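You operate a simulated robot arm through the tools that you are given. There is no shell and no other tool. Be economical: measure what you need, move in short steps, check, and stop when the job is done.

The job below is to be done with a simulated two-armed robot. You get a single attempt, and the scene is never put back.

TASK
The extinguisher is back from service: shut the yellow bar, swap red tag for green and mark it done.
Fine: red tag into the pocket at the corner; leave the other sliders.

The check looks at the end state, three seconds after you hand in, the way a careful person would. Anything else that was tipped, shoved, dropped, spilled or broken makes it a failure.

THE ROBOT
Two 7-joint arms with fingered hands on one trunk, on a base that drives. Base frame: it is fixed to the floor where the robot stands at the start and does not move with it; the origin is under the middle of the robot, x ahead of it, y to its left, z up. Lengths are in cm, angles in degrees, forces in N, time in s.
The left shoulder is at the start at [4.2, 17.3, 130.5], the right one opposite. With the tool pointing down near the work surface each hand reaches from about 10 to 68 cm from the robot's upright axis, wherever it stands, measured 20 degrees to its own side. Places, roughly: bottom blue slider on the white board [60, -50, 120]; inside of the black pocket at the corner [60, -70, 100]; inside of the black pocket beside the extinguisher [70, -50, 100]; middle blue slider on the white board [60, -50, 130]; top blue slider on the white board [60, -50, 130]; yellow bar [60, 0, 90]. Payload 3.5 kg a hand.
Tool frame (each hand has its own): the origin (TCP) lies between the finger pads and is the grasp point; the fingertips stand 3 cm ahead of it; z points along the fingers, y is the line along which they close. The gripper opens to 10.4 cm. The gripper's body begins 3.5 cm behind the TCP. The gripper is a hand of 3 fingers: y runs from the thumb to the fingers, the wrist lies at [-1.5, -10.4, -17.8] in the tool frame, and closing takes about 1.5 s.
Orientation is that of the tool frame in the base frame, as [roll, pitch, yaw] about the fixed x, y, z axes, in that order (R = Rz(yaw) Ry(pitch) Rx(roll)). With the fingers straight down and the wrist toward the robot, the tool's x, y and z point along [0, 1, 0], [1, 0, 0] and [0, 0, -1] of the base frame.

THE INTERFACE
- The arms move only by the tool play_rows. It takes "left_targets", "right_targets" or both (then of equal length, played together; a hand with none holds still); each is a list of rows, each an object (a shift or turn left out is 0, a gripper value left out holds the last) with "linear": the shift along the base's x, y, z in cm, a list of three; "rotation": the turn, a rotation vector about the base's x, y, z in degrees, a list of three. In form: [{"linear": [dx, dy, dz], "rotation": [wx, wy, wz]}, ...]. A call has 1 to 8 rows; each row shifts and turns the commanded pose from where the row before left it. "left_fingers" and "right_fingers" are, for a hand that has rows, the gripper command, from -1 (shut) to 1 (fully open), values between in proportion, set as the call begins (left out, the last holds). Each row takes 0.2 s and may step no farther than 5 cm and 8.6 degrees from the row before; otherwise, or with a gripper value out of range, the whole call is refused. A pose out of reach is approached as far as the arm can. The call stops where the force on the tool passes 40 N (or 10 N more than at its start, if that is more) or the arm is blocked; 0.2 s more then pass. The fingers move at their own pace (about 7.2 cm/s each) and stop on an object; they squeeze with about 25 N. The grip force told is the motor's: it shows also when the fingers shut on nothing. Time passes only in rows, and 0.2 s behind the last, so rows that do not move let the fingers close. It gives the time, the measured TCP pose, the force on the tool (base axes), the opening and the grip force at its end, in the units of the frame above (readings bear some noise), with the torque about the TCP (base axes, N m) and any sound that the robot's microphone picked up.
- Cameras (640 x 400 px; columns grow to the right, rows downward): "scene" is now at [12.28, -4.79, 150.3]; the picture's right is [-0.52, -0.85, 0.00], its down [-0.40, 0.25, -0.88] and it looks along [0.75, -0.46, -0.47] (base axes); focal length 214 px, centre (320, 200). "left" rides on the left gripper at [-6.4, -9.4, -11.7] in its tool frame; the picture's right is [-0.72, -0.33, 0.61], its down [0.64, -0.65, 0.40] and it looks along [0.27, 0.68, 0.68] (tool axes); focal length 238 px, centre (320, 200). "right" rides on the right gripper at [6.4, -9.4, -11.7] in its tool frame; the picture's right is [-0.72, 0.33, -0.61], its down [-0.64, -0.65, 0.40] and it looks along [-0.27, 0.68, 0.68] (tool axes); focal length 238 px, centre (320, 200). There is no depth. A picture from a camera that has moved, and an enlarged one, comes with that camera's place and axes in the base frame and with its lens. The place of the scene camera against the robot may be out by one fixed shift of up to 2.5 cm in any direction.
- grab_frame(camera): a new picture of that camera. The clock stands still meanwhile.
- slide_trunk(by): slides the trunk up (or, below 0, down) by that many cm; the arms and the scene camera ride with it, the base frame stays. It gives what a move gives, with no picture.
- drive_base(legs): drives the robot by 1 to 6 legs, each [ahead, left, turn to the left] in cm, cm and degrees, along the robot's own axes; the way and the turn of a leg run together, so that a leg with both is an arc; at most 150 cm and 180 degrees a leg. The arms and the cameras ride along, it lands a little off, and it stops where it bumps. It gives what a move gives.
- curl_fingers(index, middle, thumb_bend, thumb_turn, hand): sets how far each is bent, from 0 (flat) to 1 (curled in); at 0.3 the hand is open as for a grip, at 0.7 the pads meet at the TCP. One left out holds its place. A second passes; each finger stops where it meets its share of the squeeze, and holds until it gets a number again. A gripper value or a shape takes the hand back. It gives what a move gives, with no picture; readings hold the bend of each and the force on the fingers (four entries, about 0 where the hand has none), thumb and palm. thumb_turn goes from beside the hand (0) to across from the fingers (1), as for a grip.
- preshape(shape, hand): the hand has 3 fingers and takes this shape, open, in about a second: jaw (thumb against the fingers, like two jaws); tri (thumb and two fingers); tip (a fingertip pinch); poke (one finger out to press); point (the index stretched); flat (the hand flat); cup (the hand cupped); fist (a fist). The gripper value then closes the fingers along that shape, each until it touches; the sizes above hold for jaw. It gives what a move gives, with no picture.
- turn_head(pan, tilt): turns the head with the scene camera to pan (to the left, within 86 degrees either way) and tilt (down, from -29 to 69), counted from straight ahead of the robot. It gives what a move gives.
- inspect(camera, box): a new picture of the part [left, top, right, bottom] of that camera's present view, enlarged. The clock stands still meanwhile.
- hand_in(): hands the job in; it is judged then, once.

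Work in short steps. Places have to be worked out from the pictures, the camera data and where the tool is seen: move nearer, look again, correct. Check each grasp and each placing, and mend what went wrong. You have 120 turns and 108 pictures in all, those below and enlarged ones among them. Open the grippers and draw the arms clear of the work before you hand the job in, unless the task says otherwise; then end with one line.

The tools are called after "Emit:" as name(argument=value, ...) on one line, values as JSON. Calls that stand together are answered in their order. play_rows: Moves the arms, as the interface text tells. Its arguments: {"type":"object","properties":{"left_targets":{"type":"array","items":{"type":"object","properties":{"linear":{"type":"array","items":{"type":"number"}},"rotation":{"type":"array","items":{"type":"number"}}}}},"left_fingers":{"type":"number"},"right_targets":{"type":"array","items":{"type":"object","properties":{"linear":{"type":"array","items":{"type":"number"}},"rotation":{"type":"array","items":{"type":"number"}}}}},"right_fingers":{"type":"number"}},"required":[]} The other tools are called the same way: slide_trunk (by) slides the trunk up or down; preshape (shape, hand) gives the hand a shape; curl_fingers (index, middle, thumb_bend, thumb_turn, hand) moves the fingers one by one; drive_base (legs) drives the base; turn_head (pan, tilt) turns the head that bears the scene camera; grab_frame (camera) takes a picture; inspect (camera, box) takes an enlarged picture of a part of a camera's view; hand_in () hands the job in.

At the start:

```text
time_s: 0.0
left_position: [47.03, -4.84, 146.01]
left_tool_rot: [179.9, -0.1, 89.9]
left_contact_force: [-0.4, 0.1, -0.1]
left_wrist_torque: [0.02, 0.03, 0.02]
left_finger_gap: 10.35
left_finger_force: 0.0
left_shape: jaw
left_bend: [0.3, 0.3, 0.3, 0.98]
left_finger forces: [0.1, 0.0, 0.0, 0.0, 0.1, 0.1]
right_position: [29.89, -45.34, 145.46]
right_tool_rot: [-180.0, 0.1, 90.0]
right_contact_force: [-0.4, 0.2, -0.1]
right_wrist_torque: [-0.01, -0.03, 0.01]
right_finger_gap: 10.37
right_finger_force: 0.1
right_shape: jaw
right_bend: [0.3, 0.3, 0.3, 0.98]
right_finger forces: [0.1, 0.0, 0.0, 0.0, 0.0, 0.0]
trunk travel left (down, up): [-40.0, 35.4]
robot x, y, heading: [0.25, 0.23, -0.2]
head pan, tilt: [-31.6, 28.0]
```

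scene: 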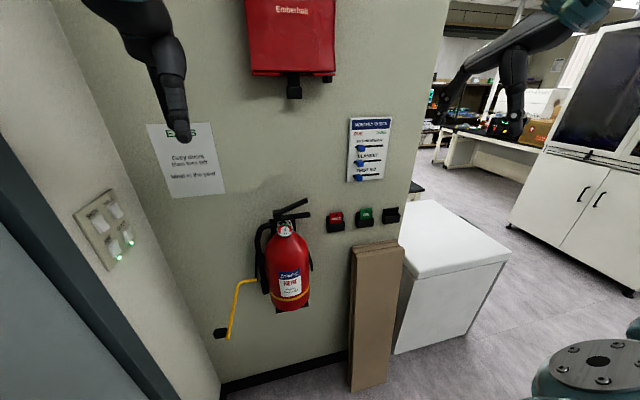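
right: 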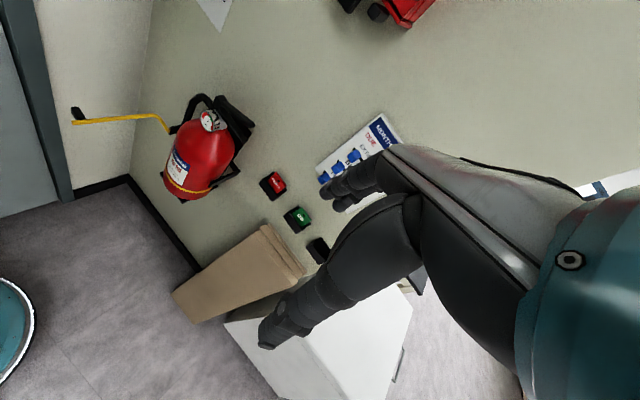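
left: 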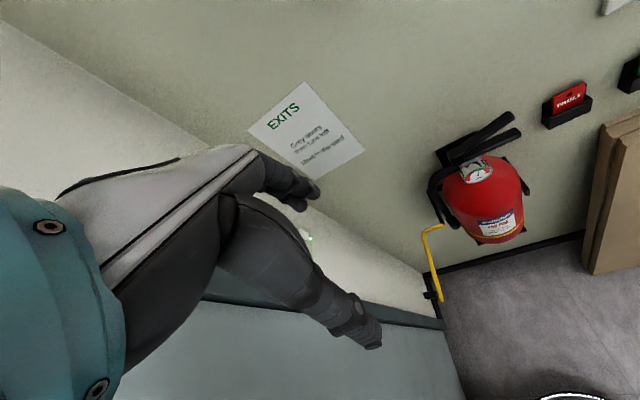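

I'll first look closely at the board, the pockets and the extinguisher's yellow bar.

Emit:
inspect(camera="scene", box=[310, 100, 430, 250])

Emit:
inspect(camera="scene", box=[190, 180, 350, 360])

Emit:
inspect(camera="left", box=[390, 60, 640, 310])

```text
2.67 times, centred on (370, 175) of scene
camera zoom: at [12.28, -4.79, 150.3], right [-0.52, -0.85, 0.0], down [-0.4, 0.25, -0.88], along [0.75, -0.46, -0.47], focal length 572 px, centre (187, 267)
```

zoom: 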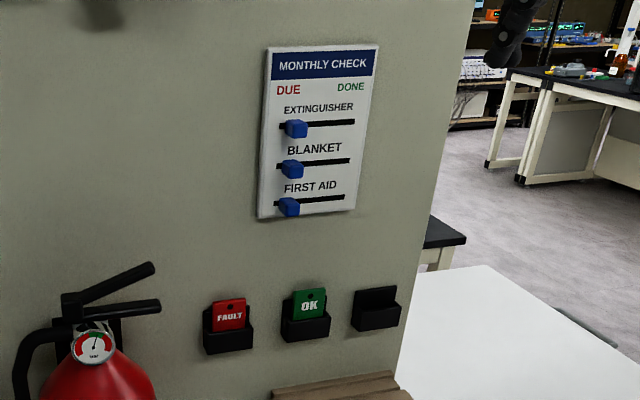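

```text
2.22 times, centred on (270, 270) of scene
camera zoom: at [12.28, -4.79, 150.3], right [-0.52, -0.85, 0.0], down [-0.4, 0.25, -0.88], along [0.75, -0.46, -0.47], focal length 477 px, centre (431, 44)
```

zoom: 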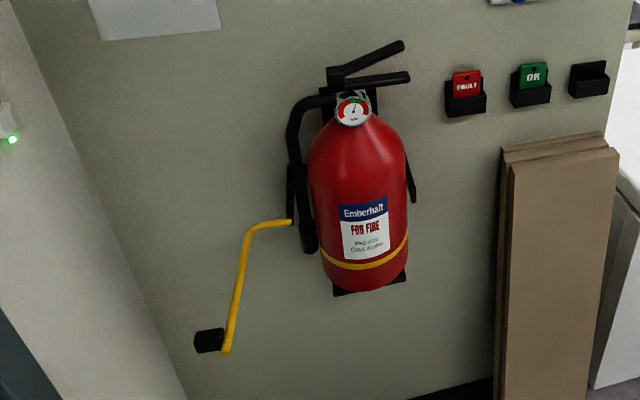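

```text
1.60 times, centred on (515, 185) of left
camera zoom: at [37.6, -11.04, 157.64], right [-0.33, -0.72, -0.61], down [-0.65, 0.64, -0.41], along [0.68, 0.27, -0.68], focal length 381 px, centre (8, 224)
```

zoom: 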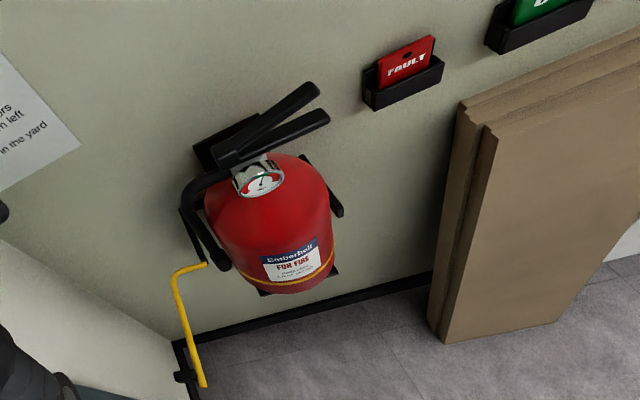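

I triangulated the red tag at about (63,-42,109.5). The bar looks horizontal at z≈96, with its hinge near (63.5,-13) and its free end near (50,-1.5), so it should swing about 90° across the extinguisher. I'll bring the closed left hand above the space behind the bar and check.

Emit:
play_rows(left_targets=[{"linear": [1.3, 1.2, -3.5]}, {"linear": [1.3, 1.2, -3.5]}, {"linear": [1.3, 1.2, -3.5]}, {"linear": [1.3, 1.2, -3.5]}, {"linear": [1.3, 1.2, -3.5]}, {"linear": [1.3, 1.2, -3.5]}, {"linear": [1.3, 1.2, -3.5]}, {"linear": [1.3, 1.2, -3.5]}], left_fingers=-1)

Emit:
turn_head(pan=-15, tilt=40)

Emit:
grab_frame(camera="scene")

Emit:
grab_frame(camera="left")

```text
time_s: 1.8
left_position: [56.42, 4.42, 118.7]
left_tool_rot: [179.3, -0.3, 89.9]
left_contact_force: [0.3, -0.1, 0.2]
left_wrist_torque: [0.01, 0.01, 0.05]
left_finger_gap: 0.0
left_finger_force: 25.1
left_shape: jaw
left_bend: [0.7, 0.7, 0.47, 1.0]
left_finger forces: [0.0, 0.1, 0.0, 0.0, 0.1, 0.0]
right_position: [28.83, -46.03, 145.41]
right_tool_rot: [179.4, -0.5, 90.1]
right_contact_force: [-0.2, -0.1, 0.2]
right_wrist_torque: [0.02, 0.02, 0.0]
right_finger_gap: 10.36
right_finger_force: 0.1
right_shape: jaw
right_bend: [0.3, 0.3, 0.3, 0.98]
right_finger forces: [0.0, 0.0, 0.1, 0.0, 0.0, 0.0]
trunk travel left (down, up): [-40.0, 35.4]
robot x, y, heading: [0.18, 0.14, 0.1]
head pan, tilt: [-31.6, 28.0]
```

```text
time_s: 2.6
left_position: [56.33, 4.28, 118.57]
left_tool_rot: [179.4, -0.3, 90.1]
left_contact_force: [0.8, 0.3, -0.7]
left_wrist_torque: [0.0, 0.0, 0.01]
left_finger_gap: 0.0
left_finger_force: 25.1
left_shape: jaw
left_bend: [0.7, 0.7, 0.47, 1.0]
left_finger forces: [0.0, 0.1, 0.0, 0.0, 0.1, 0.1]
right_position: [28.8, -46.05, 145.33]
right_tool_rot: [179.4, -0.3, 89.9]
right_contact_force: [-0.5, 0.3, 0.5]
right_wrist_torque: [-0.03, 0.01, 0.03]
right_finger_gap: 10.38
right_finger_force: 0.1
right_shape: jaw
right_bend: [0.3, 0.3, 0.3, 0.98]
right_finger forces: [0.0, 0.0, 0.1, 0.0, 0.0, 0.0]
trunk travel left (down, up): [-40.0, 35.4]
robot x, y, heading: [-0.02, 0.13, -0.0]
head pan, tilt: [-15.0, 40.0]
```

```text
101 pictures are left
camera scene: at [11.5, -3.01, 148.53], right [-0.26, -0.97, -0.01], down [-0.61, 0.17, -0.77], along [0.75, -0.2, -0.64], focal length 214 px, centre (320, 200)
```

scene: 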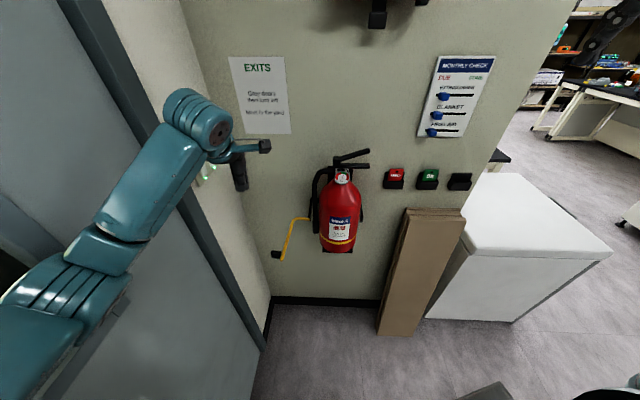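

```text
100 pictures are left
camera left: at [46.75, -2.13, 130.19], right [-0.32, -0.72, -0.62], down [-0.65, 0.64, -0.41], along [0.69, 0.27, -0.67], focal length 238 px, centre (320, 200)
```

left: 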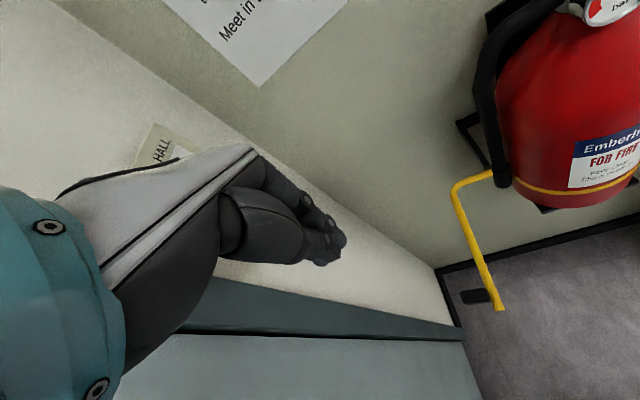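

The new view confirms the bar: end (50.7,-1.7), corner (65.3,-8.1), hinge (63.5,-12.5), all at z≈96, with a black knob on its outer side near the tip. I'll lower the closed hand on the far side of the bar.

Emit:
play_rows(left_targets=[{"linear": [0.3, -0.3, -4.3]}, {"linear": [0.3, -0.3, -4.3]}, {"linear": [0.3, -0.3, -4.3]}, {"linear": [0.3, -0.3, -4.3]}, {"linear": [0, 0, -4]}])

Emit:
grab_frame(camera="scene")

Emit:
grab_frame(camera="left")

```text
time_s: 3.8
left_position: [58.81, 4.09, 96.7]
left_tool_rot: [180.0, 0.0, 89.9]
left_contact_force: [0.0, -0.6, 0.2]
left_wrist_torque: [0.0, -0.01, 0.04]
left_finger_gap: 0.01
left_finger_force: 25.2
left_shape: jaw
left_bend: [0.7, 0.7, 0.47, 1.0]
left_finger forces: [0.1, 0.0, 0.0, 0.0, 0.0, 0.0]
right_position: [29.92, -45.3, 145.38]
right_tool_rot: [180.0, 0.1, 89.9]
right_contact_force: [0.3, -0.2, 0.5]
right_wrist_torque: [-0.01, -0.02, 0.0]
right_finger_gap: 10.37
right_finger_force: 0.1
right_shape: jaw
right_bend: [0.3, 0.3, 0.3, 0.98]
right_finger forces: [0.0, 0.0, 0.1, 0.0, 0.0, 0.0]
trunk travel left (down, up): [-40.0, 35.4]
robot x, y, heading: [0.03, 0.2, 0.1]
head pan, tilt: [-15.0, 40.0]
```

```text
99 pictures are left
camera scene: at [12.73, -2.21, 148.44], right [-0.26, -0.97, 0.0], down [-0.62, 0.17, -0.77], along [0.74, -0.2, -0.64], focal length 214 px, centre (320, 200)
```

scene: 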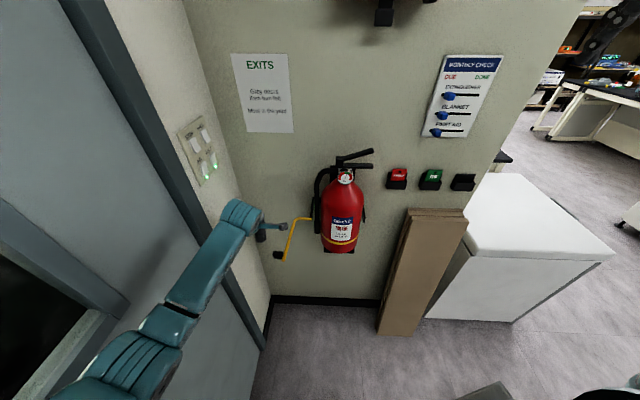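

```text
98 pictures are left
camera left: at [49.3, -2.34, 108.38], right [-0.32, -0.72, -0.61], down [-0.65, 0.64, -0.41], along [0.69, 0.27, -0.68], focal length 238 px, centre (320, 200)
```

left: 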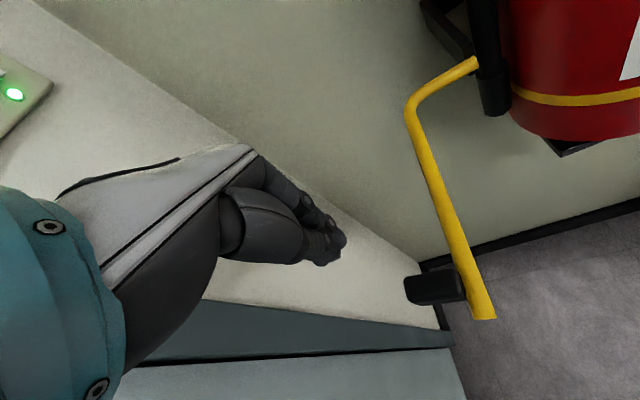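

The fingers are behind the bar, inboard of the knob. I'll drop 1.5 cm and move against the bar.

Emit:
play_rows(left_targets=[{"linear": [0, 0, -1.5]}, {"linear": [-0.5, -1.8, 0]}, {"linear": [-0.5, -1.8, 0]}, {"linear": [-0.5, -1.5, 0]}])

Emit:
grab_frame(camera="left")

```text
time_s: 4.8
left_position: [57.29, -1.32, 95.34]
left_tool_rot: [180.0, 0.0, 89.9]
left_contact_force: [-0.1, -0.2, 0.2]
left_wrist_torque: [-0.03, 0.01, 0.01]
left_finger_gap: 0.0
left_finger_force: 25.5
left_shape: jaw
left_bend: [0.7, 0.7, 0.47, 1.0]
left_finger forces: [0.1, 0.1, 0.1, 0.0, 0.1, 0.1]
right_position: [29.96, -45.3, 145.39]
right_tool_rot: [180.0, -0.1, 90.0]
right_contact_force: [-0.2, -0.1, -0.2]
right_wrist_torque: [0.01, -0.01, -0.02]
right_finger_gap: 10.39
right_finger_force: 0.1
right_shape: jaw
right_bend: [0.3, 0.3, 0.3, 0.98]
right_finger forces: [0.1, 0.0, 0.1, 0.1, 0.0, 0.1]
trunk travel left (down, up): [-40.0, 35.4]
robot x, y, heading: [0.35, -0.1, -0.1]
head pan, tilt: [-15.0, 40.0]
```

```text
97 pictures are left
camera left: at [47.79, -7.62, 107.04], right [-0.33, -0.72, -0.61], down [-0.65, 0.64, -0.41], along [0.68, 0.27, -0.68], focal length 238 px, centre (320, 200)
```

left: 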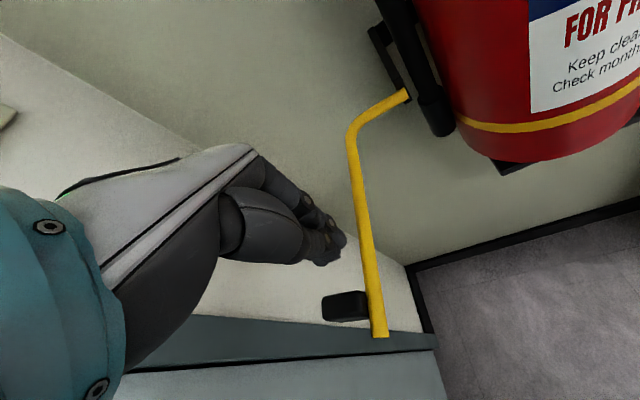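

The finger is about to touch the bar. I'll now trace the arc around the hinge for the first 60°.

Emit:
play_rows(left_targets=[{"linear": [-1.4, -1.5, 0]}, {"linear": [-1.3, -1.5, 0]}, {"linear": [-0.9, -1.3, 0]}, {"linear": [-0.9, -1.3, 0]}, {"linear": [-0.55, -1.5, 0]}, {"linear": [-0.55, -1.5, 0]}, {"linear": [-0.15, -1.55, 0]}, {"linear": [-0.15, -1.55, 0]}])

Emit:
grab_frame(camera="scene")

Emit:
grab_frame(camera="left")

```text
time_s: 6.8
left_position: [52.81, -9.37, 93.8]
left_tool_rot: [179.8, -2.8, 92.2]
left_contact_force: [-0.1, -0.1, -0.2]
left_wrist_torque: [-0.04, -0.01, 0.02]
left_finger_gap: 0.03
left_finger_force: 24.8
left_shape: jaw
left_bend: [0.7, 0.7, 0.47, 1.0]
left_finger forces: [0.0, 0.0, 0.0, 0.0, 0.0, 0.0]
right_position: [29.86, -45.21, 145.48]
right_tool_rot: [-180.0, 0.1, 90.0]
right_contact_force: [-0.6, 0.3, 0.0]
right_wrist_torque: [0.02, 0.0, -0.01]
right_finger_gap: 10.38
right_finger_force: 0.1
right_shape: jaw
right_bend: [0.3, 0.3, 0.3, 0.98]
right_finger forces: [0.0, 0.0, 0.0, 0.0, 0.1, 0.0]
trunk travel left (down, up): [-40.0, 35.4]
robot x, y, heading: [-0.35, 0.09, -0.1]
head pan, tilt: [-15.0, 40.0]
stopped in row 8 (left hand): the arm was blocked; the commanded pose is now the measured one
```

```text
96 pictures are left
camera scene: at [12.73, -2.16, 148.44], right [-0.26, -0.97, 0.0], down [-0.62, 0.17, -0.77], along [0.74, -0.2, -0.64], focal length 214 px, centre (320, 200)
```

scene: 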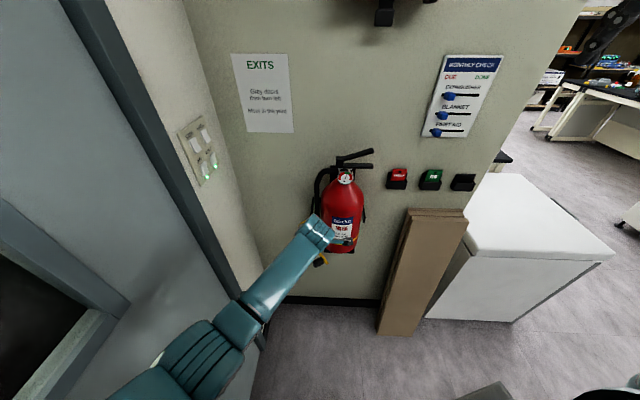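

```text
95 pictures are left
camera left: at [43.53, -16.66, 105.11], right [-0.3, -0.7, -0.65], down [-0.68, 0.63, -0.38], along [0.67, 0.33, -0.66], focal length 238 px, centre (320, 200)
```

left: 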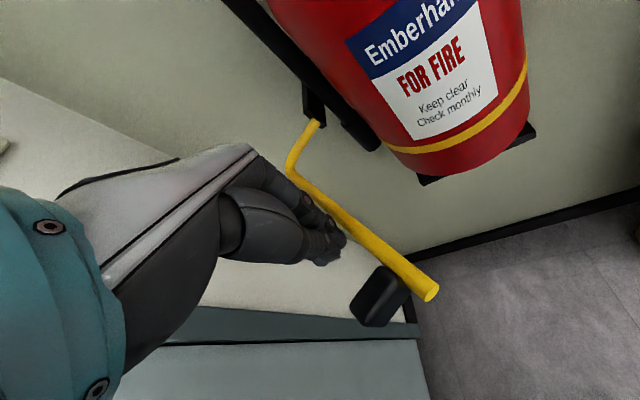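

The bar has turned about 50° and follows the finger. The arm then lagged and stopped as "blocked" with no force on the tool, so I'll try a small continuation with z restored.

Emit:
play_rows(left_targets=[{"linear": [-0.4, -0.8, 0.8]}, {"linear": [-0.4, -1.0, 0.4]}, {"linear": [-0.3, -1.0, 0]}])

Emit:
grab_frame(camera="left")

```text
time_s: 7.8
left_position: [52.45, -10.05, 94.05]
left_tool_rot: [179.7, -4.4, 93.7]
left_contact_force: [-0.5, 0.1, 0.2]
left_wrist_torque: [-0.02, -0.01, 0.0]
left_finger_gap: 0.0
left_finger_force: 25.2
left_shape: jaw
left_bend: [0.7, 0.7, 0.47, 1.0]
left_finger forces: [0.0, 0.1, 0.1, 0.0, 0.1, 0.0]
right_position: [29.95, -45.24, 145.36]
right_tool_rot: [180.0, 0.0, 90.0]
right_contact_force: [-2.5, 0.6, 0.3]
right_wrist_torque: [0.0, -0.02, 0.01]
right_finger_gap: 10.39
right_finger_force: 0.0
right_shape: jaw
right_bend: [0.3, 0.3, 0.3, 0.98]
right_finger forces: [0.1, 0.1, 0.0, 0.0, 0.0, 0.0]
trunk travel left (down, up): [-40.0, 35.4]
robot x, y, heading: [0.05, -0.11, -0.2]
head pan, tilt: [-15.0, 40.0]
stopped in row 3 (left hand): the arm was blocked; the commanded pose is now the measured one
```

```text
94 pictures are left
camera left: at [43.47, -17.84, 105.09], right [-0.28, -0.69, -0.67], down [-0.69, 0.63, -0.36], along [0.67, 0.36, -0.65], focal length 238 px, centre (320, 200)
```

left: 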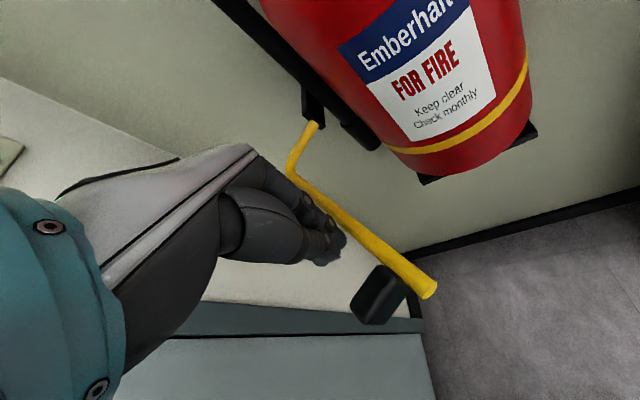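

I can't tell what blocked the arm, so I'll look at the elbow and door side with the head camera.

Emit:
turn_head(pan=20, tilt=50)

Emit:
grab_frame(camera="scene")

```text
time_s: 8.8
left_position: [52.29, -10.09, 93.97]
left_tool_rot: [179.7, -4.4, 93.6]
left_contact_force: [0.7, -0.1, -0.5]
left_wrist_torque: [-0.01, -0.01, -0.01]
left_finger_gap: 0.0
left_finger_force: 25.2
left_shape: jaw
left_bend: [0.7, 0.7, 0.47, 1.0]
left_finger forces: [0.0, 0.0, 0.1, 0.0, 0.1, 0.1]
right_position: [29.86, -45.22, 145.44]
right_tool_rot: [179.9, 0.1, 90.0]
right_contact_force: [-1.4, 0.3, -0.1]
right_wrist_torque: [0.01, -0.01, -0.04]
right_finger_gap: 10.4
right_finger_force: 0.1
right_shape: jaw
right_bend: [0.3, 0.3, 0.3, 0.98]
right_finger forces: [0.0, 0.1, 0.0, 0.1, 0.0, 0.0]
trunk travel left (down, up): [-40.0, 35.4]
robot x, y, heading: [0.32, -0.16, 0.0]
head pan, tilt: [20.0, 50.0]
```

```text
93 pictures are left
camera scene: at [11.75, 2.61, 147.03], right [0.34, -0.94, 0.0], down [-0.72, -0.26, -0.64], along [0.6, 0.22, -0.77], focal length 214 px, centre (320, 200)
```

scene: 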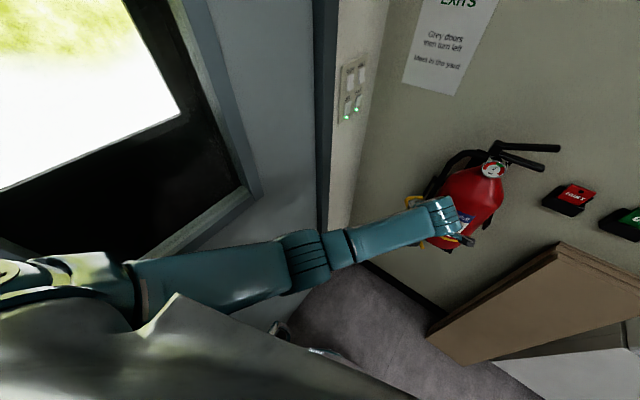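

The upper arm is folded tightly across the chest, so this is probably a self-limit and not a jammed bar. I'll retreat behind the bar and lift clear, then shift the base right so the left arm works straight ahead.

Emit:
play_rows(left_targets=[{"linear": [1, 2, 0.5]}, {"linear": [0, 1.5, 3]}, {"linear": [0, 0, 4.5]}, {"linear": [-0.5, 0, 4.5]}, {"linear": [-1, 0, 4.5]}])

Emit:
drive_base(legs=[[0, -22, 0]])

Emit:
turn_head(pan=0, tilt=38)

Emit:
grab_frame(camera="scene")

Emit:
grab_frame(camera="left")

```text
time_s: 10.0
left_position: [51.24, -7.2, 111.36]
left_tool_rot: [179.8, -4.3, 93.4]
left_contact_force: [0.5, -0.9, 0.0]
left_wrist_torque: [0.0, 0.0, 0.01]
left_finger_gap: 0.01
left_finger_force: 25.0
left_shape: jaw
left_bend: [0.7, 0.7, 0.47, 1.0]
left_finger forces: [0.2, 0.0, 0.0, 0.1, 0.1, 0.0]
right_position: [29.82, -45.31, 145.4]
right_tool_rot: [179.9, 0.1, 90.0]
right_contact_force: [-0.7, 0.2, -0.6]
right_wrist_torque: [0.01, 0.0, 0.03]
right_finger_gap: 10.4
right_finger_force: 0.1
right_shape: jaw
right_bend: [0.3, 0.3, 0.3, 0.98]
right_finger forces: [0.0, 0.0, 0.1, 0.0, 0.0, 0.0]
trunk travel left (down, up): [-40.0, 35.4]
robot x, y, heading: [-0.1, -0.4, -0.0]
head pan, tilt: [20.0, 50.0]
```

```text
time_s: 11.7
left_position: [51.43, -29.03, 111.19]
left_tool_rot: [179.8, -4.3, 93.3]
left_contact_force: [0.2, 0.9, -0.7]
left_wrist_torque: [0.01, 0.03, 0.0]
left_finger_gap: 0.0
left_finger_force: 25.4
left_shape: jaw
left_bend: [0.7, 0.7, 0.47, 1.0]
left_finger forces: [0.1, 0.0, 0.0, 0.0, 0.0, 0.0]
right_position: [29.75, -67.45, 145.39]
right_tool_rot: [180.0, 0.0, 90.0]
right_contact_force: [-0.1, 0.6, 0.2]
right_wrist_torque: [0.01, 0.02, 0.02]
right_finger_gap: 10.37
right_finger_force: 0.0
right_shape: jaw
right_bend: [0.3, 0.3, 0.3, 0.98]
right_finger forces: [0.0, 0.0, 0.0, 0.0, 0.0, 0.0]
trunk travel left (down, up): [-40.0, 35.4]
robot x, y, heading: [-0.17, -21.94, -0.2]
head pan, tilt: [20.0, 50.0]
```

```text
time_s: 12.5
left_position: [51.34, -28.95, 111.19]
left_tool_rot: [179.8, -4.3, 93.5]
left_contact_force: [-1.2, -0.2, -0.5]
left_wrist_torque: [-0.01, 0.0, 0.0]
left_finger_gap: 0.02
left_finger_force: 25.2
left_shape: jaw
left_bend: [0.7, 0.7, 0.47, 1.0]
left_finger forces: [0.1, 0.0, 0.0, 0.0, 0.1, 0.0]
right_position: [29.8, -67.37, 145.45]
right_tool_rot: [-179.9, 0.0, 89.8]
right_contact_force: [-0.2, -0.2, 0.3]
right_wrist_torque: [-0.02, -0.02, 0.01]
right_finger_gap: 10.38
right_finger_force: 0.1
right_shape: jaw
right_bend: [0.3, 0.3, 0.3, 0.98]
right_finger forces: [0.0, 0.0, 0.1, 0.0, 0.0, 0.0]
trunk travel left (down, up): [-40.0, 35.4]
robot x, y, heading: [-0.44, -22.03, -0.2]
head pan, tilt: [0.0, 38.0]
```

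```text
92 pictures are left
camera scene: at [13.1, -21.97, 148.74], right [0.0, -1.0, 0.0], down [-0.62, 0.0, -0.79], along [0.79, 0.0, -0.62], focal length 214 px, centre (320, 200)
```

scene: 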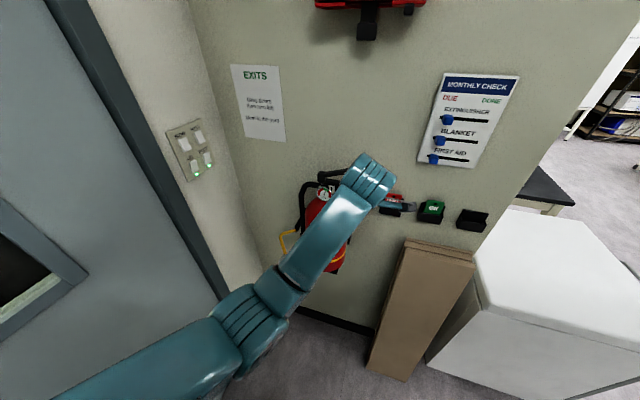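

```text
91 pictures are left
camera left: at [42.3, -36.77, 122.26], right [-0.28, -0.69, -0.67], down [-0.69, 0.63, -0.36], along [0.67, 0.36, -0.65], focal length 238 px, centre (320, 200)
```

left: 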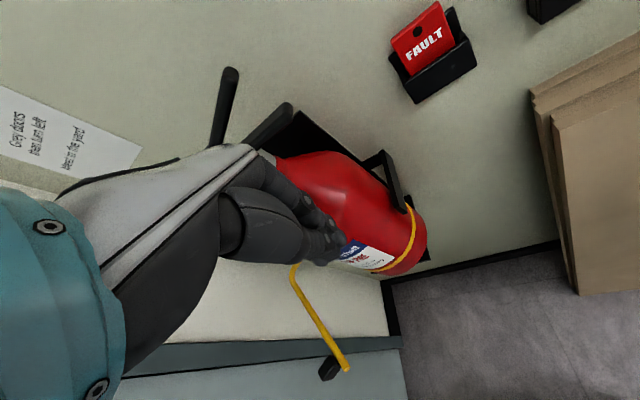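

The bar stayed about half closed. With the base shifted, I'll back the left hand off, tilt the fingers forward 30° so the palm clears the extinguisher, and go round to the left side of the bar.

Emit:
play_rows(left_targets=[{"linear": [-4.5, 0, 1.5]}, {"linear": [-4, 2, 0], "rotation": [0, -8, 0]}, {"linear": [0, 4.5, 0], "rotation": [0, -8, 0]}, {"linear": [0, 4.8, 0], "rotation": [0, -8, 0]}, {"linear": [0, 4.8, 0], "rotation": [0, -6, 0]}, {"linear": [1, 4.8, 0]}, {"linear": [3, 3, 0]}, {"linear": [3, 0, 0]}])

Emit:
grab_frame(camera="left")

Emit:
grab_frame(camera="scene")

```text
time_s: 14.3
left_position: [49.78, -4.97, 112.58]
left_tool_rot: [149.8, -2.1, 95.1]
left_contact_force: [-0.4, -1.3, 0.5]
left_wrist_torque: [0.0, -0.01, 0.02]
left_finger_gap: 0.0
left_finger_force: 24.9
left_shape: jaw
left_bend: [0.7, 0.7, 0.47, 1.0]
left_finger forces: [0.0, 0.0, 0.0, 0.0, 0.0, 0.0]
right_position: [29.77, -67.34, 145.41]
right_tool_rot: [179.9, 0.0, 89.9]
right_contact_force: [-0.1, -0.6, -0.3]
right_wrist_torque: [-0.01, 0.0, -0.02]
right_finger_gap: 10.37
right_finger_force: 0.0
right_shape: jaw
right_bend: [0.3, 0.3, 0.3, 0.98]
right_finger forces: [0.0, 0.1, 0.1, 0.0, 0.0, 0.0]
trunk travel left (down, up): [-40.0, 35.4]
robot x, y, heading: [-0.07, -22.03, -0.5]
head pan, tilt: [0.0, 38.0]
```

```text
90 pictures are left
camera left: at [36.43, -12.83, 117.78], right [0.09, -0.69, -0.72], down [-0.42, 0.63, -0.65], along [0.9, 0.36, -0.23], focal length 238 px, centre (320, 200)
```

left: 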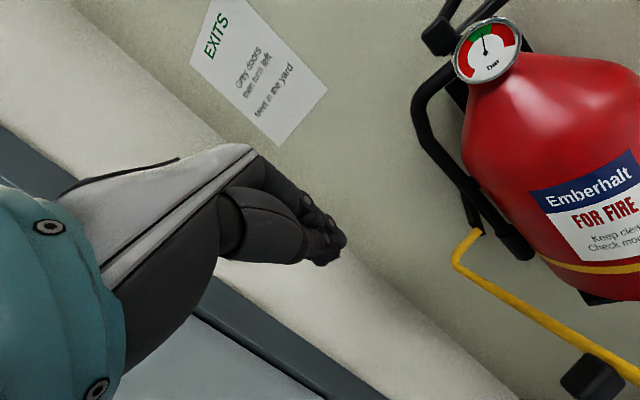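

```text
89 pictures are left
camera scene: at [13.15, -22.05, 148.74], right [0.0, -1.0, 0.0], down [-0.62, 0.0, -0.79], along [0.79, 0.0, -0.62], focal length 214 px, centre (320, 200)
```

scene: 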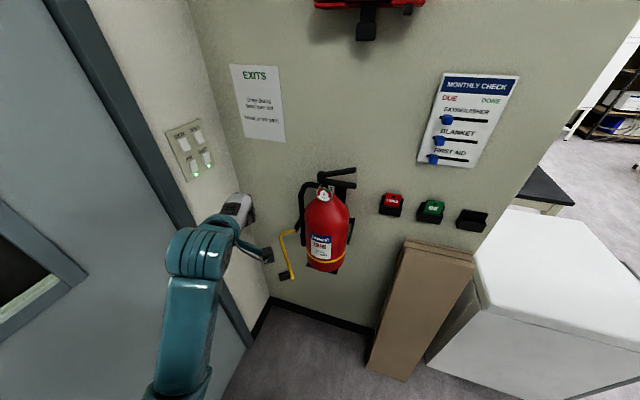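

Clear of everything; now I'll descend to bar height on its left side.

Emit:
play_rows(left_targets=[{"linear": [0.5, 0, -4.2]}, {"linear": [0.5, 0, -4.2]}, {"linear": [0.5, 0, -4.2]}, {"linear": [0, 0, -3.8]}, {"linear": [0.3, -1.5, 0]}])

Emit:
grab_frame(camera="left")

```text
time_s: 15.5
left_position: [51.57, -4.67, 95.53]
left_tool_rot: [149.5, -5.5, 95.0]
left_contact_force: [-0.7, 0.1, -0.4]
left_wrist_torque: [-0.01, -0.05, 0.02]
left_finger_gap: 0.0
left_finger_force: 24.5
left_shape: jaw
left_bend: [0.7, 0.7, 0.47, 1.0]
left_finger forces: [0.0, 0.0, 0.0, 0.0, 0.0, 0.0]
right_position: [29.72, -67.33, 145.45]
right_tool_rot: [-180.0, -0.1, 89.9]
right_contact_force: [-0.5, -0.3, -0.8]
right_wrist_torque: [0.0, -0.02, 0.0]
right_finger_gap: 10.39
right_finger_force: 0.0
right_shape: jaw
right_bend: [0.3, 0.3, 0.3, 0.98]
right_finger forces: [0.1, 0.0, 0.0, 0.1, 0.0, 0.1]
trunk travel left (down, up): [-40.0, 35.4]
robot x, y, heading: [-0.05, -22.06, -0.3]
head pan, tilt: [0.0, 38.0]
```

```text
88 pictures are left
camera left: at [38.15, -12.75, 100.29], right [0.09, -0.64, -0.76], down [-0.42, 0.67, -0.61], along [0.9, 0.37, -0.21], focal length 238 px, centre (320, 200)
```

left: 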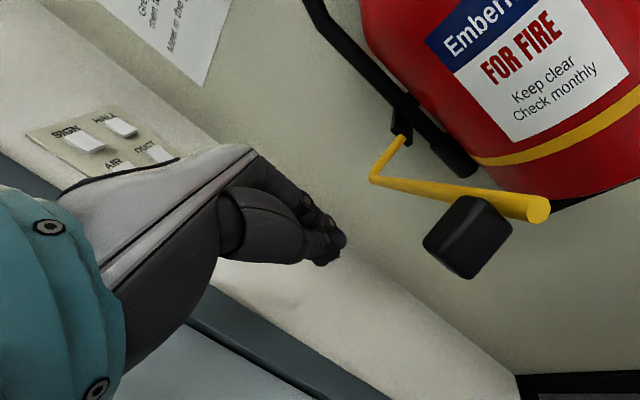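

The last move in −y didn't register and the tool is tilting, which suggests the left wrist is near a joint limit this far below the shoulder. I'll raise the hand and lower the trunk to give the arm a better posture.

Emit:
play_rows(left_targets=[{"linear": [0, 1, 4.5]}, {"linear": [0, 0, 4.8]}, {"linear": [-0.5, 0, 4.8]}, {"linear": [-0.5, 0, 4.8]}, {"linear": [0, 0, 4.0]}])

Emit:
slide_trunk(by=-22)

Emit:
grab_frame(camera="scene")

```text
time_s: 16.7
left_position: [50.99, -3.58, 118.94]
left_tool_rot: [149.5, -5.7, 96.8]
left_contact_force: [0.2, -0.4, 0.0]
left_wrist_torque: [-0.04, 0.0, 0.0]
left_finger_gap: 0.0
left_finger_force: 25.2
left_shape: jaw
left_bend: [0.7, 0.7, 0.47, 1.0]
left_finger forces: [0.0, 0.0, 0.0, 0.0, 0.0, 0.0]
right_position: [29.76, -67.33, 145.43]
right_tool_rot: [179.9, 0.1, 89.8]
right_contact_force: [-0.6, 0.4, 0.0]
right_wrist_torque: [0.0, 0.04, 0.02]
right_finger_gap: 10.35
right_finger_force: 0.1
right_shape: jaw
right_bend: [0.3, 0.3, 0.3, 0.98]
right_finger forces: [0.1, 0.0, 0.1, 0.1, 0.0, 0.0]
trunk travel left (down, up): [-40.0, 35.4]
robot x, y, heading: [-0.28, -22.09, -0.3]
head pan, tilt: [0.0, 38.0]
```

```text
time_s: 19.1
left_position: [50.96, -2.98, 96.22]
left_tool_rot: [149.4, -8.6, 97.1]
left_contact_force: [-0.2, 0.3, 0.3]
left_wrist_torque: [0.01, 0.01, -0.01]
left_finger_gap: 0.01
left_finger_force: 24.7
left_shape: jaw
left_bend: [0.7, 0.7, 0.47, 1.0]
left_finger forces: [0.0, 0.1, 0.1, 0.0, 0.0, 0.0]
right_position: [29.73, -67.32, 123.39]
right_tool_rot: [179.9, 0.0, 89.9]
right_contact_force: [0.5, 0.4, -0.2]
right_wrist_torque: [-0.01, -0.02, 0.01]
right_finger_gap: 10.36
right_finger_force: 0.1
right_shape: jaw
right_bend: [0.3, 0.3, 0.3, 0.98]
right_finger forces: [0.1, 0.1, 0.0, 0.1, 0.0, 0.0]
trunk travel left (down, up): [-18.0, 57.4]
robot x, y, heading: [0.16, -21.83, -0.1]
head pan, tilt: [0.0, 38.0]
```

```text
87 pictures are left
camera scene: at [21.49, -22.02, 126.3], right [0.0, -1.0, 0.0], down [-0.62, 0.0, -0.79], along [0.79, 0.0, -0.62], focal length 214 px, centre (320, 200)
```

scene: 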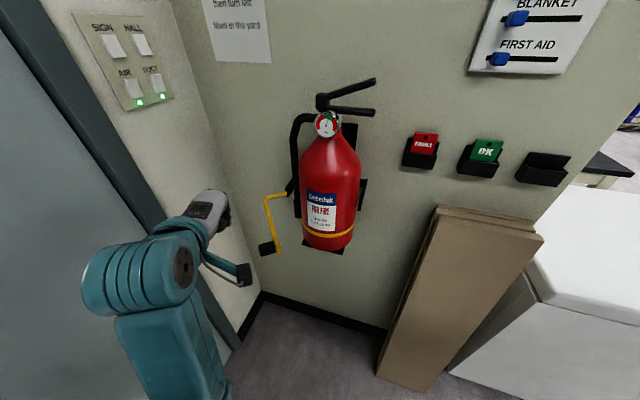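

Posture is better now. I'll straighten the tilt that crept in and move toward the bar in −y, watching the tracking.

Emit:
play_rows(left_targets=[{"linear": [0, -1.5, 0], "rotation": [-4, 0, 0]}, {"linear": [0, -1.5, 0], "rotation": [-4, 0, 0]}, {"linear": [0, -1, 0]}, {"linear": [0, 0, 0]}])

Emit:
grab_frame(camera="left")

```text
time_s: 19.5
left_position: [51.19, -3.58, 96.45]
left_tool_rot: [148.7, -6.5, 98.0]
left_contact_force: [0.2, 0.2, -0.5]
left_wrist_torque: [-0.02, -0.02, -0.03]
left_finger_gap: 0.0
left_finger_force: 25.0
left_shape: jaw
left_bend: [0.7, 0.7, 0.47, 1.0]
left_finger forces: [0.0, 0.1, 0.0, 0.0, 0.1, 0.0]
right_position: [29.68, -67.24, 123.47]
right_tool_rot: [180.0, -0.2, 89.8]
right_contact_force: [-0.3, 0.4, 0.4]
right_wrist_torque: [-0.02, -0.01, 0.03]
right_finger_gap: 10.37
right_finger_force: 0.1
right_shape: jaw
right_bend: [0.3, 0.3, 0.3, 0.98]
right_finger forces: [0.1, 0.1, 0.0, 0.0, 0.0, 0.0]
trunk travel left (down, up): [-18.0, 57.4]
robot x, y, heading: [0.27, -22.53, -0.1]
head pan, tilt: [0.0, 38.0]
stopped in row 2 (left hand): the arm was blocked; the commanded pose is now the measured one
```

```text
86 pictures are left
camera left: at [38.24, -12.22, 100.82], right [0.13, -0.62, -0.77], down [-0.44, 0.66, -0.61], along [0.89, 0.42, -0.19], focal length 238 px, centre (320, 200)
```

left: 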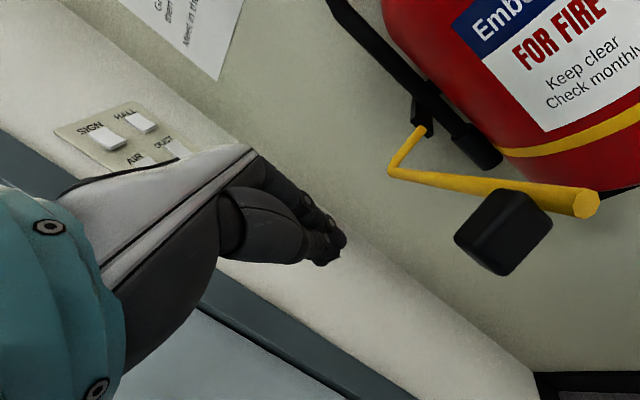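

Blocked in free space with no tool force, so some arm link must be touching something. I'll look down at the forearm and elbow.

Emit:
turn_head(pan=35, tilt=65)

Emit:
grab_frame(camera="scene")

```text
time_s: 20.5
left_position: [51.23, -3.45, 96.48]
left_tool_rot: [148.8, -6.5, 97.8]
left_contact_force: [0.3, 0.9, 0.9]
left_wrist_torque: [-0.04, -0.01, 0.02]
left_finger_gap: 0.0
left_finger_force: 24.9
left_shape: jaw
left_bend: [0.7, 0.7, 0.47, 1.0]
left_finger forces: [0.1, 0.0, 0.1, 0.0, 0.0, 0.0]
right_position: [29.75, -67.28, 123.44]
right_tool_rot: [180.0, -0.1, 89.9]
right_contact_force: [0.0, -0.1, -0.5]
right_wrist_torque: [-0.01, 0.01, 0.03]
right_finger_gap: 10.38
right_finger_force: 0.0
right_shape: jaw
right_bend: [0.3, 0.3, 0.3, 0.98]
right_finger forces: [0.1, 0.0, 0.0, 0.0, 0.0, 0.1]
trunk travel left (down, up): [-18.0, 57.4]
robot x, y, heading: [-0.1, -21.85, 0.1]
head pan, tilt: [35.0, 65.0]
```

```text
85 pictures are left
camera scene: at [17.89, -18.54, 122.76], right [0.57, -0.82, 0.0], down [-0.74, -0.52, -0.42], along [0.35, 0.24, -0.91], focal length 214 px, centre (320, 200)
```

scene: 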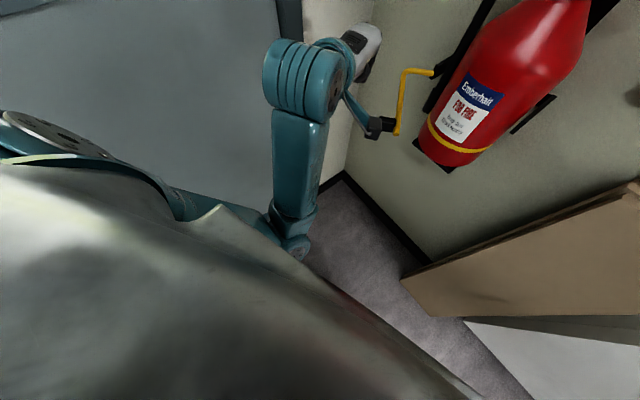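

The elbow is folded down against the trunk because the robot stands too close. I'll raise the hand, back the base up 15 cm, then reach forward again.

Emit:
play_rows(left_targets=[{"linear": [0, 1, 4]}, {"linear": [0, 1, 4]}])

Emit:
drive_base(legs=[[-15, 0, 0]])

Emit:
play_rows(left_targets=[{"linear": [4.5, 0, 0]}, {"linear": [4.5, 0, 0]}, {"linear": [4, 0, 0]}, {"linear": [2, 0, 0]}, {"linear": [0, -0.5, 0]}])

Emit:
turn_head(pan=10, tilt=40)

Emit:
grab_frame(camera="scene")

```text
time_s: 21.1
left_position: [51.14, -1.73, 104.53]
left_tool_rot: [148.9, -6.4, 97.6]
left_contact_force: [-1.0, -0.8, 0.6]
left_wrist_torque: [-0.03, -0.03, -0.03]
left_finger_gap: 0.01
left_finger_force: 25.1
left_shape: jaw
left_bend: [0.7, 0.7, 0.47, 1.0]
left_finger forces: [0.0, 0.0, 0.0, 0.0, 0.0, 0.1]
right_position: [29.78, -67.27, 123.49]
right_tool_rot: [180.0, 0.0, 89.8]
right_contact_force: [0.5, 0.2, 0.3]
right_wrist_torque: [-0.01, -0.02, 0.01]
right_finger_gap: 10.36
right_finger_force: 0.0
right_shape: jaw
right_bend: [0.3, 0.3, 0.3, 0.98]
right_finger forces: [0.0, 0.0, 0.0, 0.1, 0.0, 0.0]
trunk travel left (down, up): [-18.0, 57.4]
robot x, y, heading: [0.0, -21.95, 0.1]
head pan, tilt: [35.0, 65.0]
```

```text
time_s: 22.5
left_position: [35.98, -1.39, 104.63]
left_tool_rot: [148.7, -6.4, 97.9]
left_contact_force: [-0.7, 0.1, 0.4]
left_wrist_torque: [0.01, 0.01, 0.03]
left_finger_gap: 0.0
left_finger_force: 25.5
left_shape: jaw
left_bend: [0.7, 0.7, 0.47, 1.0]
left_finger forces: [0.1, 0.0, 0.1, 0.1, 0.0, 0.0]
right_position: [14.72, -67.19, 123.45]
right_tool_rot: [180.0, 0.1, 90.0]
right_contact_force: [-0.7, 0.6, 0.3]
right_wrist_torque: [-0.03, -0.01, 0.01]
right_finger_gap: 10.4
right_finger_force: 0.0
right_shape: jaw
right_bend: [0.3, 0.3, 0.3, 0.98]
right_finger forces: [0.0, 0.0, 0.0, 0.1, 0.0, 0.1]
trunk travel left (down, up): [-18.0, 57.4]
robot x, y, heading: [-14.97, -21.97, 0.1]
head pan, tilt: [35.0, 65.0]
```

```text
time_s: 23.7
left_position: [51.28, -1.92, 104.63]
left_tool_rot: [148.8, -6.4, 98.0]
left_contact_force: [-0.1, 0.1, 0.2]
left_wrist_torque: [0.01, 0.0, 0.03]
left_finger_gap: 0.0
left_finger_force: 24.7
left_shape: jaw
left_bend: [0.7, 0.7, 0.47, 1.0]
left_finger forces: [0.0, 0.1, 0.1, 0.0, 0.0, 0.0]
right_position: [14.85, -67.21, 123.41]
right_tool_rot: [-179.9, 0.0, 89.9]
right_contact_force: [-0.1, -0.3, -0.3]
right_wrist_torque: [-0.01, -0.01, -0.02]
right_finger_gap: 10.36
right_finger_force: 0.1
right_shape: jaw
right_bend: [0.3, 0.3, 0.3, 0.98]
right_finger forces: [0.1, 0.0, 0.0, 0.0, 0.0, 0.0]
trunk travel left (down, up): [-18.0, 57.4]
robot x, y, heading: [-15.36, -22.07, 0.2]
head pan, tilt: [35.0, 65.0]
```

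```text
time_s: 24.6
left_position: [51.19, -1.9, 104.66]
left_tool_rot: [148.8, -6.3, 97.9]
left_contact_force: [-0.5, -0.3, 0.2]
left_wrist_torque: [0.02, 0.0, 0.01]
left_finger_gap: 0.0
left_finger_force: 25.1
left_shape: jaw
left_bend: [0.7, 0.7, 0.47, 1.0]
left_finger forces: [0.0, 0.1, 0.0, 0.1, 0.0, 0.0]
right_position: [14.76, -67.09, 123.38]
right_tool_rot: [-180.0, 0.0, 90.0]
right_contact_force: [0.2, 0.5, 0.4]
right_wrist_torque: [0.02, -0.01, 0.03]
right_finger_gap: 10.34
right_finger_force: 0.0
right_shape: jaw
right_bend: [0.3, 0.3, 0.3, 0.98]
right_finger forces: [0.1, 0.0, 0.1, 0.0, 0.0, 0.1]
trunk travel left (down, up): [-18.0, 57.4]
robot x, y, heading: [-14.9, -21.91, -0.2]
head pan, tilt: [10.0, 40.0]
```

```text
84 pictures are left
camera scene: at [6.17, -20.47, 125.98], right [0.17, -0.98, 0.0], down [-0.63, -0.11, -0.77], along [0.75, 0.13, -0.64], focal length 214 px, centre (320, 200)
```

scene: 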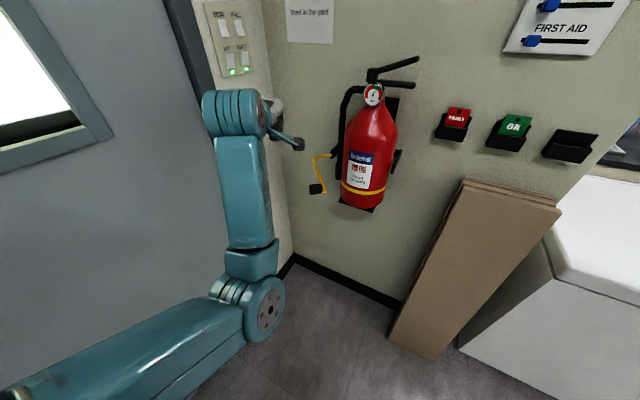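

Tracking is exact now. I'll descend to bar height, correct the small tilt, and approach the bar.

Emit:
play_rows(left_targets=[{"linear": [0, 0, -4.3], "rotation": [-3, 0, 0]}, {"linear": [0, 0, -4.2], "rotation": [-3, 0, 0]}, {"linear": [0, -1.5, 0]}, {"linear": [0.5, -1.5, 0]}])

Emit:
grab_frame(camera="left")

```text
time_s: 25.6
left_position: [51.73, -4.84, 95.98]
left_tool_rot: [149.7, -0.4, 97.8]
left_contact_force: [0.0, -0.7, -0.3]
left_wrist_torque: [-0.02, 0.01, 0.0]
left_finger_gap: 0.0
left_finger_force: 25.1
left_shape: jaw
left_bend: [0.7, 0.7, 0.47, 1.0]
left_finger forces: [0.0, 0.0, 0.1, 0.0, 0.1, 0.0]
right_position: [14.77, -67.27, 123.48]
right_tool_rot: [-179.9, 0.0, 89.9]
right_contact_force: [-0.9, -0.4, 1.0]
right_wrist_torque: [-0.01, -0.01, -0.01]
right_finger_gap: 10.34
right_finger_force: 0.0
right_shape: jaw
right_bend: [0.3, 0.3, 0.3, 0.98]
right_finger forces: [0.0, 0.0, 0.1, 0.0, 0.0, 0.1]
trunk travel left (down, up): [-18.0, 57.4]
robot x, y, heading: [-14.97, -21.89, -0.0]
head pan, tilt: [10.0, 40.0]
```

```text
83 pictures are left
camera left: at [38.69, -13.16, 101.27], right [0.13, -0.7, -0.7], down [-0.44, 0.59, -0.68], along [0.89, 0.4, -0.24], focal length 238 px, centre (320, 200)
```

left: 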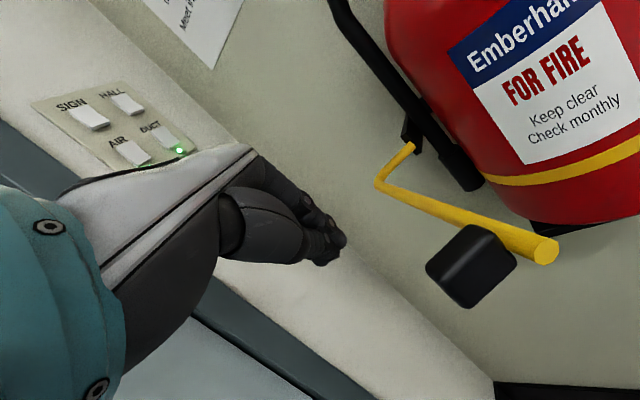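

Tracking is now good. I'll sweep −y onto the bar and along the arc.

Emit:
play_rows(left_targets=[{"linear": [0.2, -2, 0]}, {"linear": [0.2, -2, 0]}, {"linear": [0, -1.5, 0]}, {"linear": [-0.15, -1.5, 0]}, {"linear": [-0.15, -1.5, 0]}, {"linear": [0.3, -1.5, 0]}, {"linear": [0.3, -1.5, 0]}])

Emit:
grab_frame(camera="left")

Emit:
inspect(camera="scene", box=[240, 40, 480, 240])

```text
time_s: 27.2
left_position: [52.22, -16.5, 96.12]
left_tool_rot: [149.6, -0.3, 97.9]
left_contact_force: [-0.3, -0.3, -0.1]
left_wrist_torque: [0.04, -0.02, 0.05]
left_finger_gap: 0.01
left_finger_force: 25.4
left_shape: jaw
left_bend: [0.7, 0.7, 0.47, 1.0]
left_finger forces: [0.0, 0.0, 0.0, 0.0, 0.0, 0.1]
right_position: [14.77, -67.21, 123.48]
right_tool_rot: [-180.0, 0.0, 90.0]
right_contact_force: [-0.5, -0.1, 0.2]
right_wrist_torque: [-0.03, 0.0, 0.01]
right_finger_gap: 10.38
right_finger_force: 0.2
right_shape: jaw
right_bend: [0.3, 0.3, 0.3, 0.98]
right_finger forces: [0.0, 0.0, 0.0, 0.0, 0.0, 0.1]
trunk travel left (down, up): [-18.0, 57.4]
robot x, y, heading: [-15.18, -21.82, 0.1]
head pan, tilt: [10.0, 40.0]
```

```text
82 pictures are left
camera left: at [39.19, -24.79, 101.36], right [0.13, -0.7, -0.7], down [-0.44, 0.59, -0.67], along [0.89, 0.4, -0.24], focal length 238 px, centre (320, 200)
```

left: 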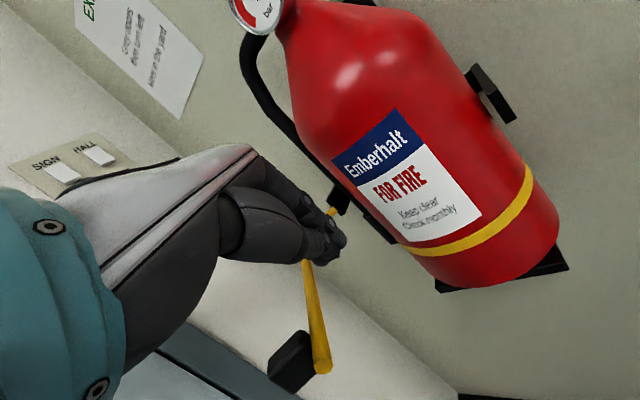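

```text
2.00 times, centred on (360, 140) of scene
camera zoom: at [6.18, -20.49, 125.98], right [0.17, -0.98, 0.0], down [-0.63, -0.11, -0.77], along [0.75, 0.13, -0.64], focal length 429 px, centre (240, 320)
```

zoom: 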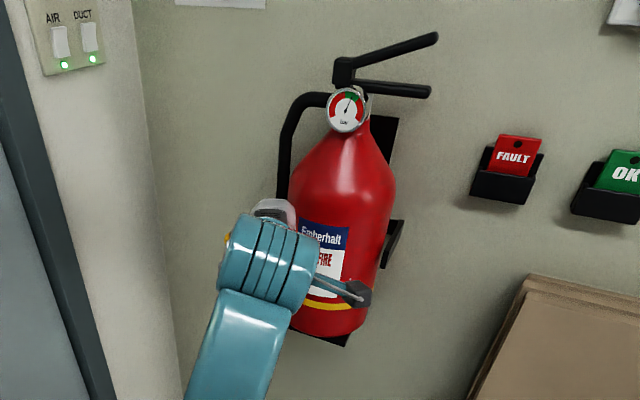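

The finger slid over the top of the bar. Triangulating again puts the bar at z≈92–93, lower than I thought. I'll lift over, return to the left side and go about 4 cm lower.

Emit:
play_rows(left_targets=[{"linear": [0, 0.5, 3]}, {"linear": [-0.5, 3.5, 0]}, {"linear": [-0.5, 3.5, 0]}, {"linear": [-0.5, 3, 0]}, {"linear": [0, 0, -3.5]}, {"linear": [0, 0, -3.5]}])

Emit:
grab_frame(camera="left")

```text
time_s: 28.6
left_position: [50.8, -6.11, 92.03]
left_tool_rot: [149.5, -0.4, 98.0]
left_contact_force: [-0.3, -0.3, -0.9]
left_wrist_torque: [-0.01, -0.04, -0.02]
left_finger_gap: 0.0
left_finger_force: 25.4
left_shape: jaw
left_bend: [0.7, 0.7, 0.47, 1.0]
left_finger forces: [0.1, 0.0, 0.0, 0.1, 0.0, 0.0]
right_position: [14.78, -67.16, 123.45]
right_tool_rot: [-180.0, 0.0, 90.0]
right_contact_force: [-0.2, -0.4, 0.0]
right_wrist_torque: [0.01, 0.02, 0.02]
right_finger_gap: 10.38
right_finger_force: 0.0
right_shape: jaw
right_bend: [0.3, 0.3, 0.3, 0.98]
right_finger forces: [0.0, 0.0, 0.0, 0.0, 0.0, 0.0]
trunk travel left (down, up): [-18.0, 57.4]
robot x, y, heading: [-15.26, -21.93, 0.0]
head pan, tilt: [10.0, 40.0]
```

```text
80 pictures are left
camera left: at [37.65, -14.35, 97.32], right [0.13, -0.7, -0.7], down [-0.44, 0.59, -0.67], along [0.89, 0.4, -0.24], focal length 238 px, centre (320, 200)
```

left: 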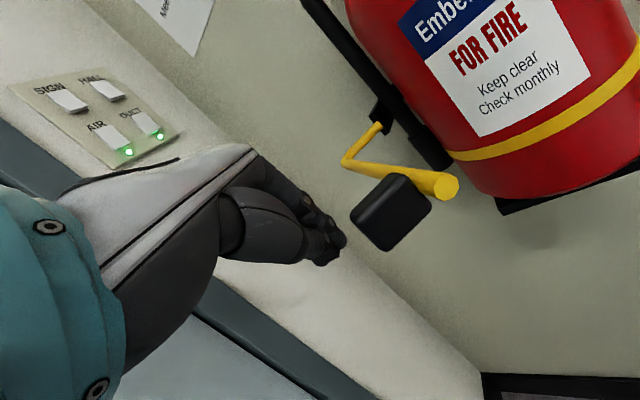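

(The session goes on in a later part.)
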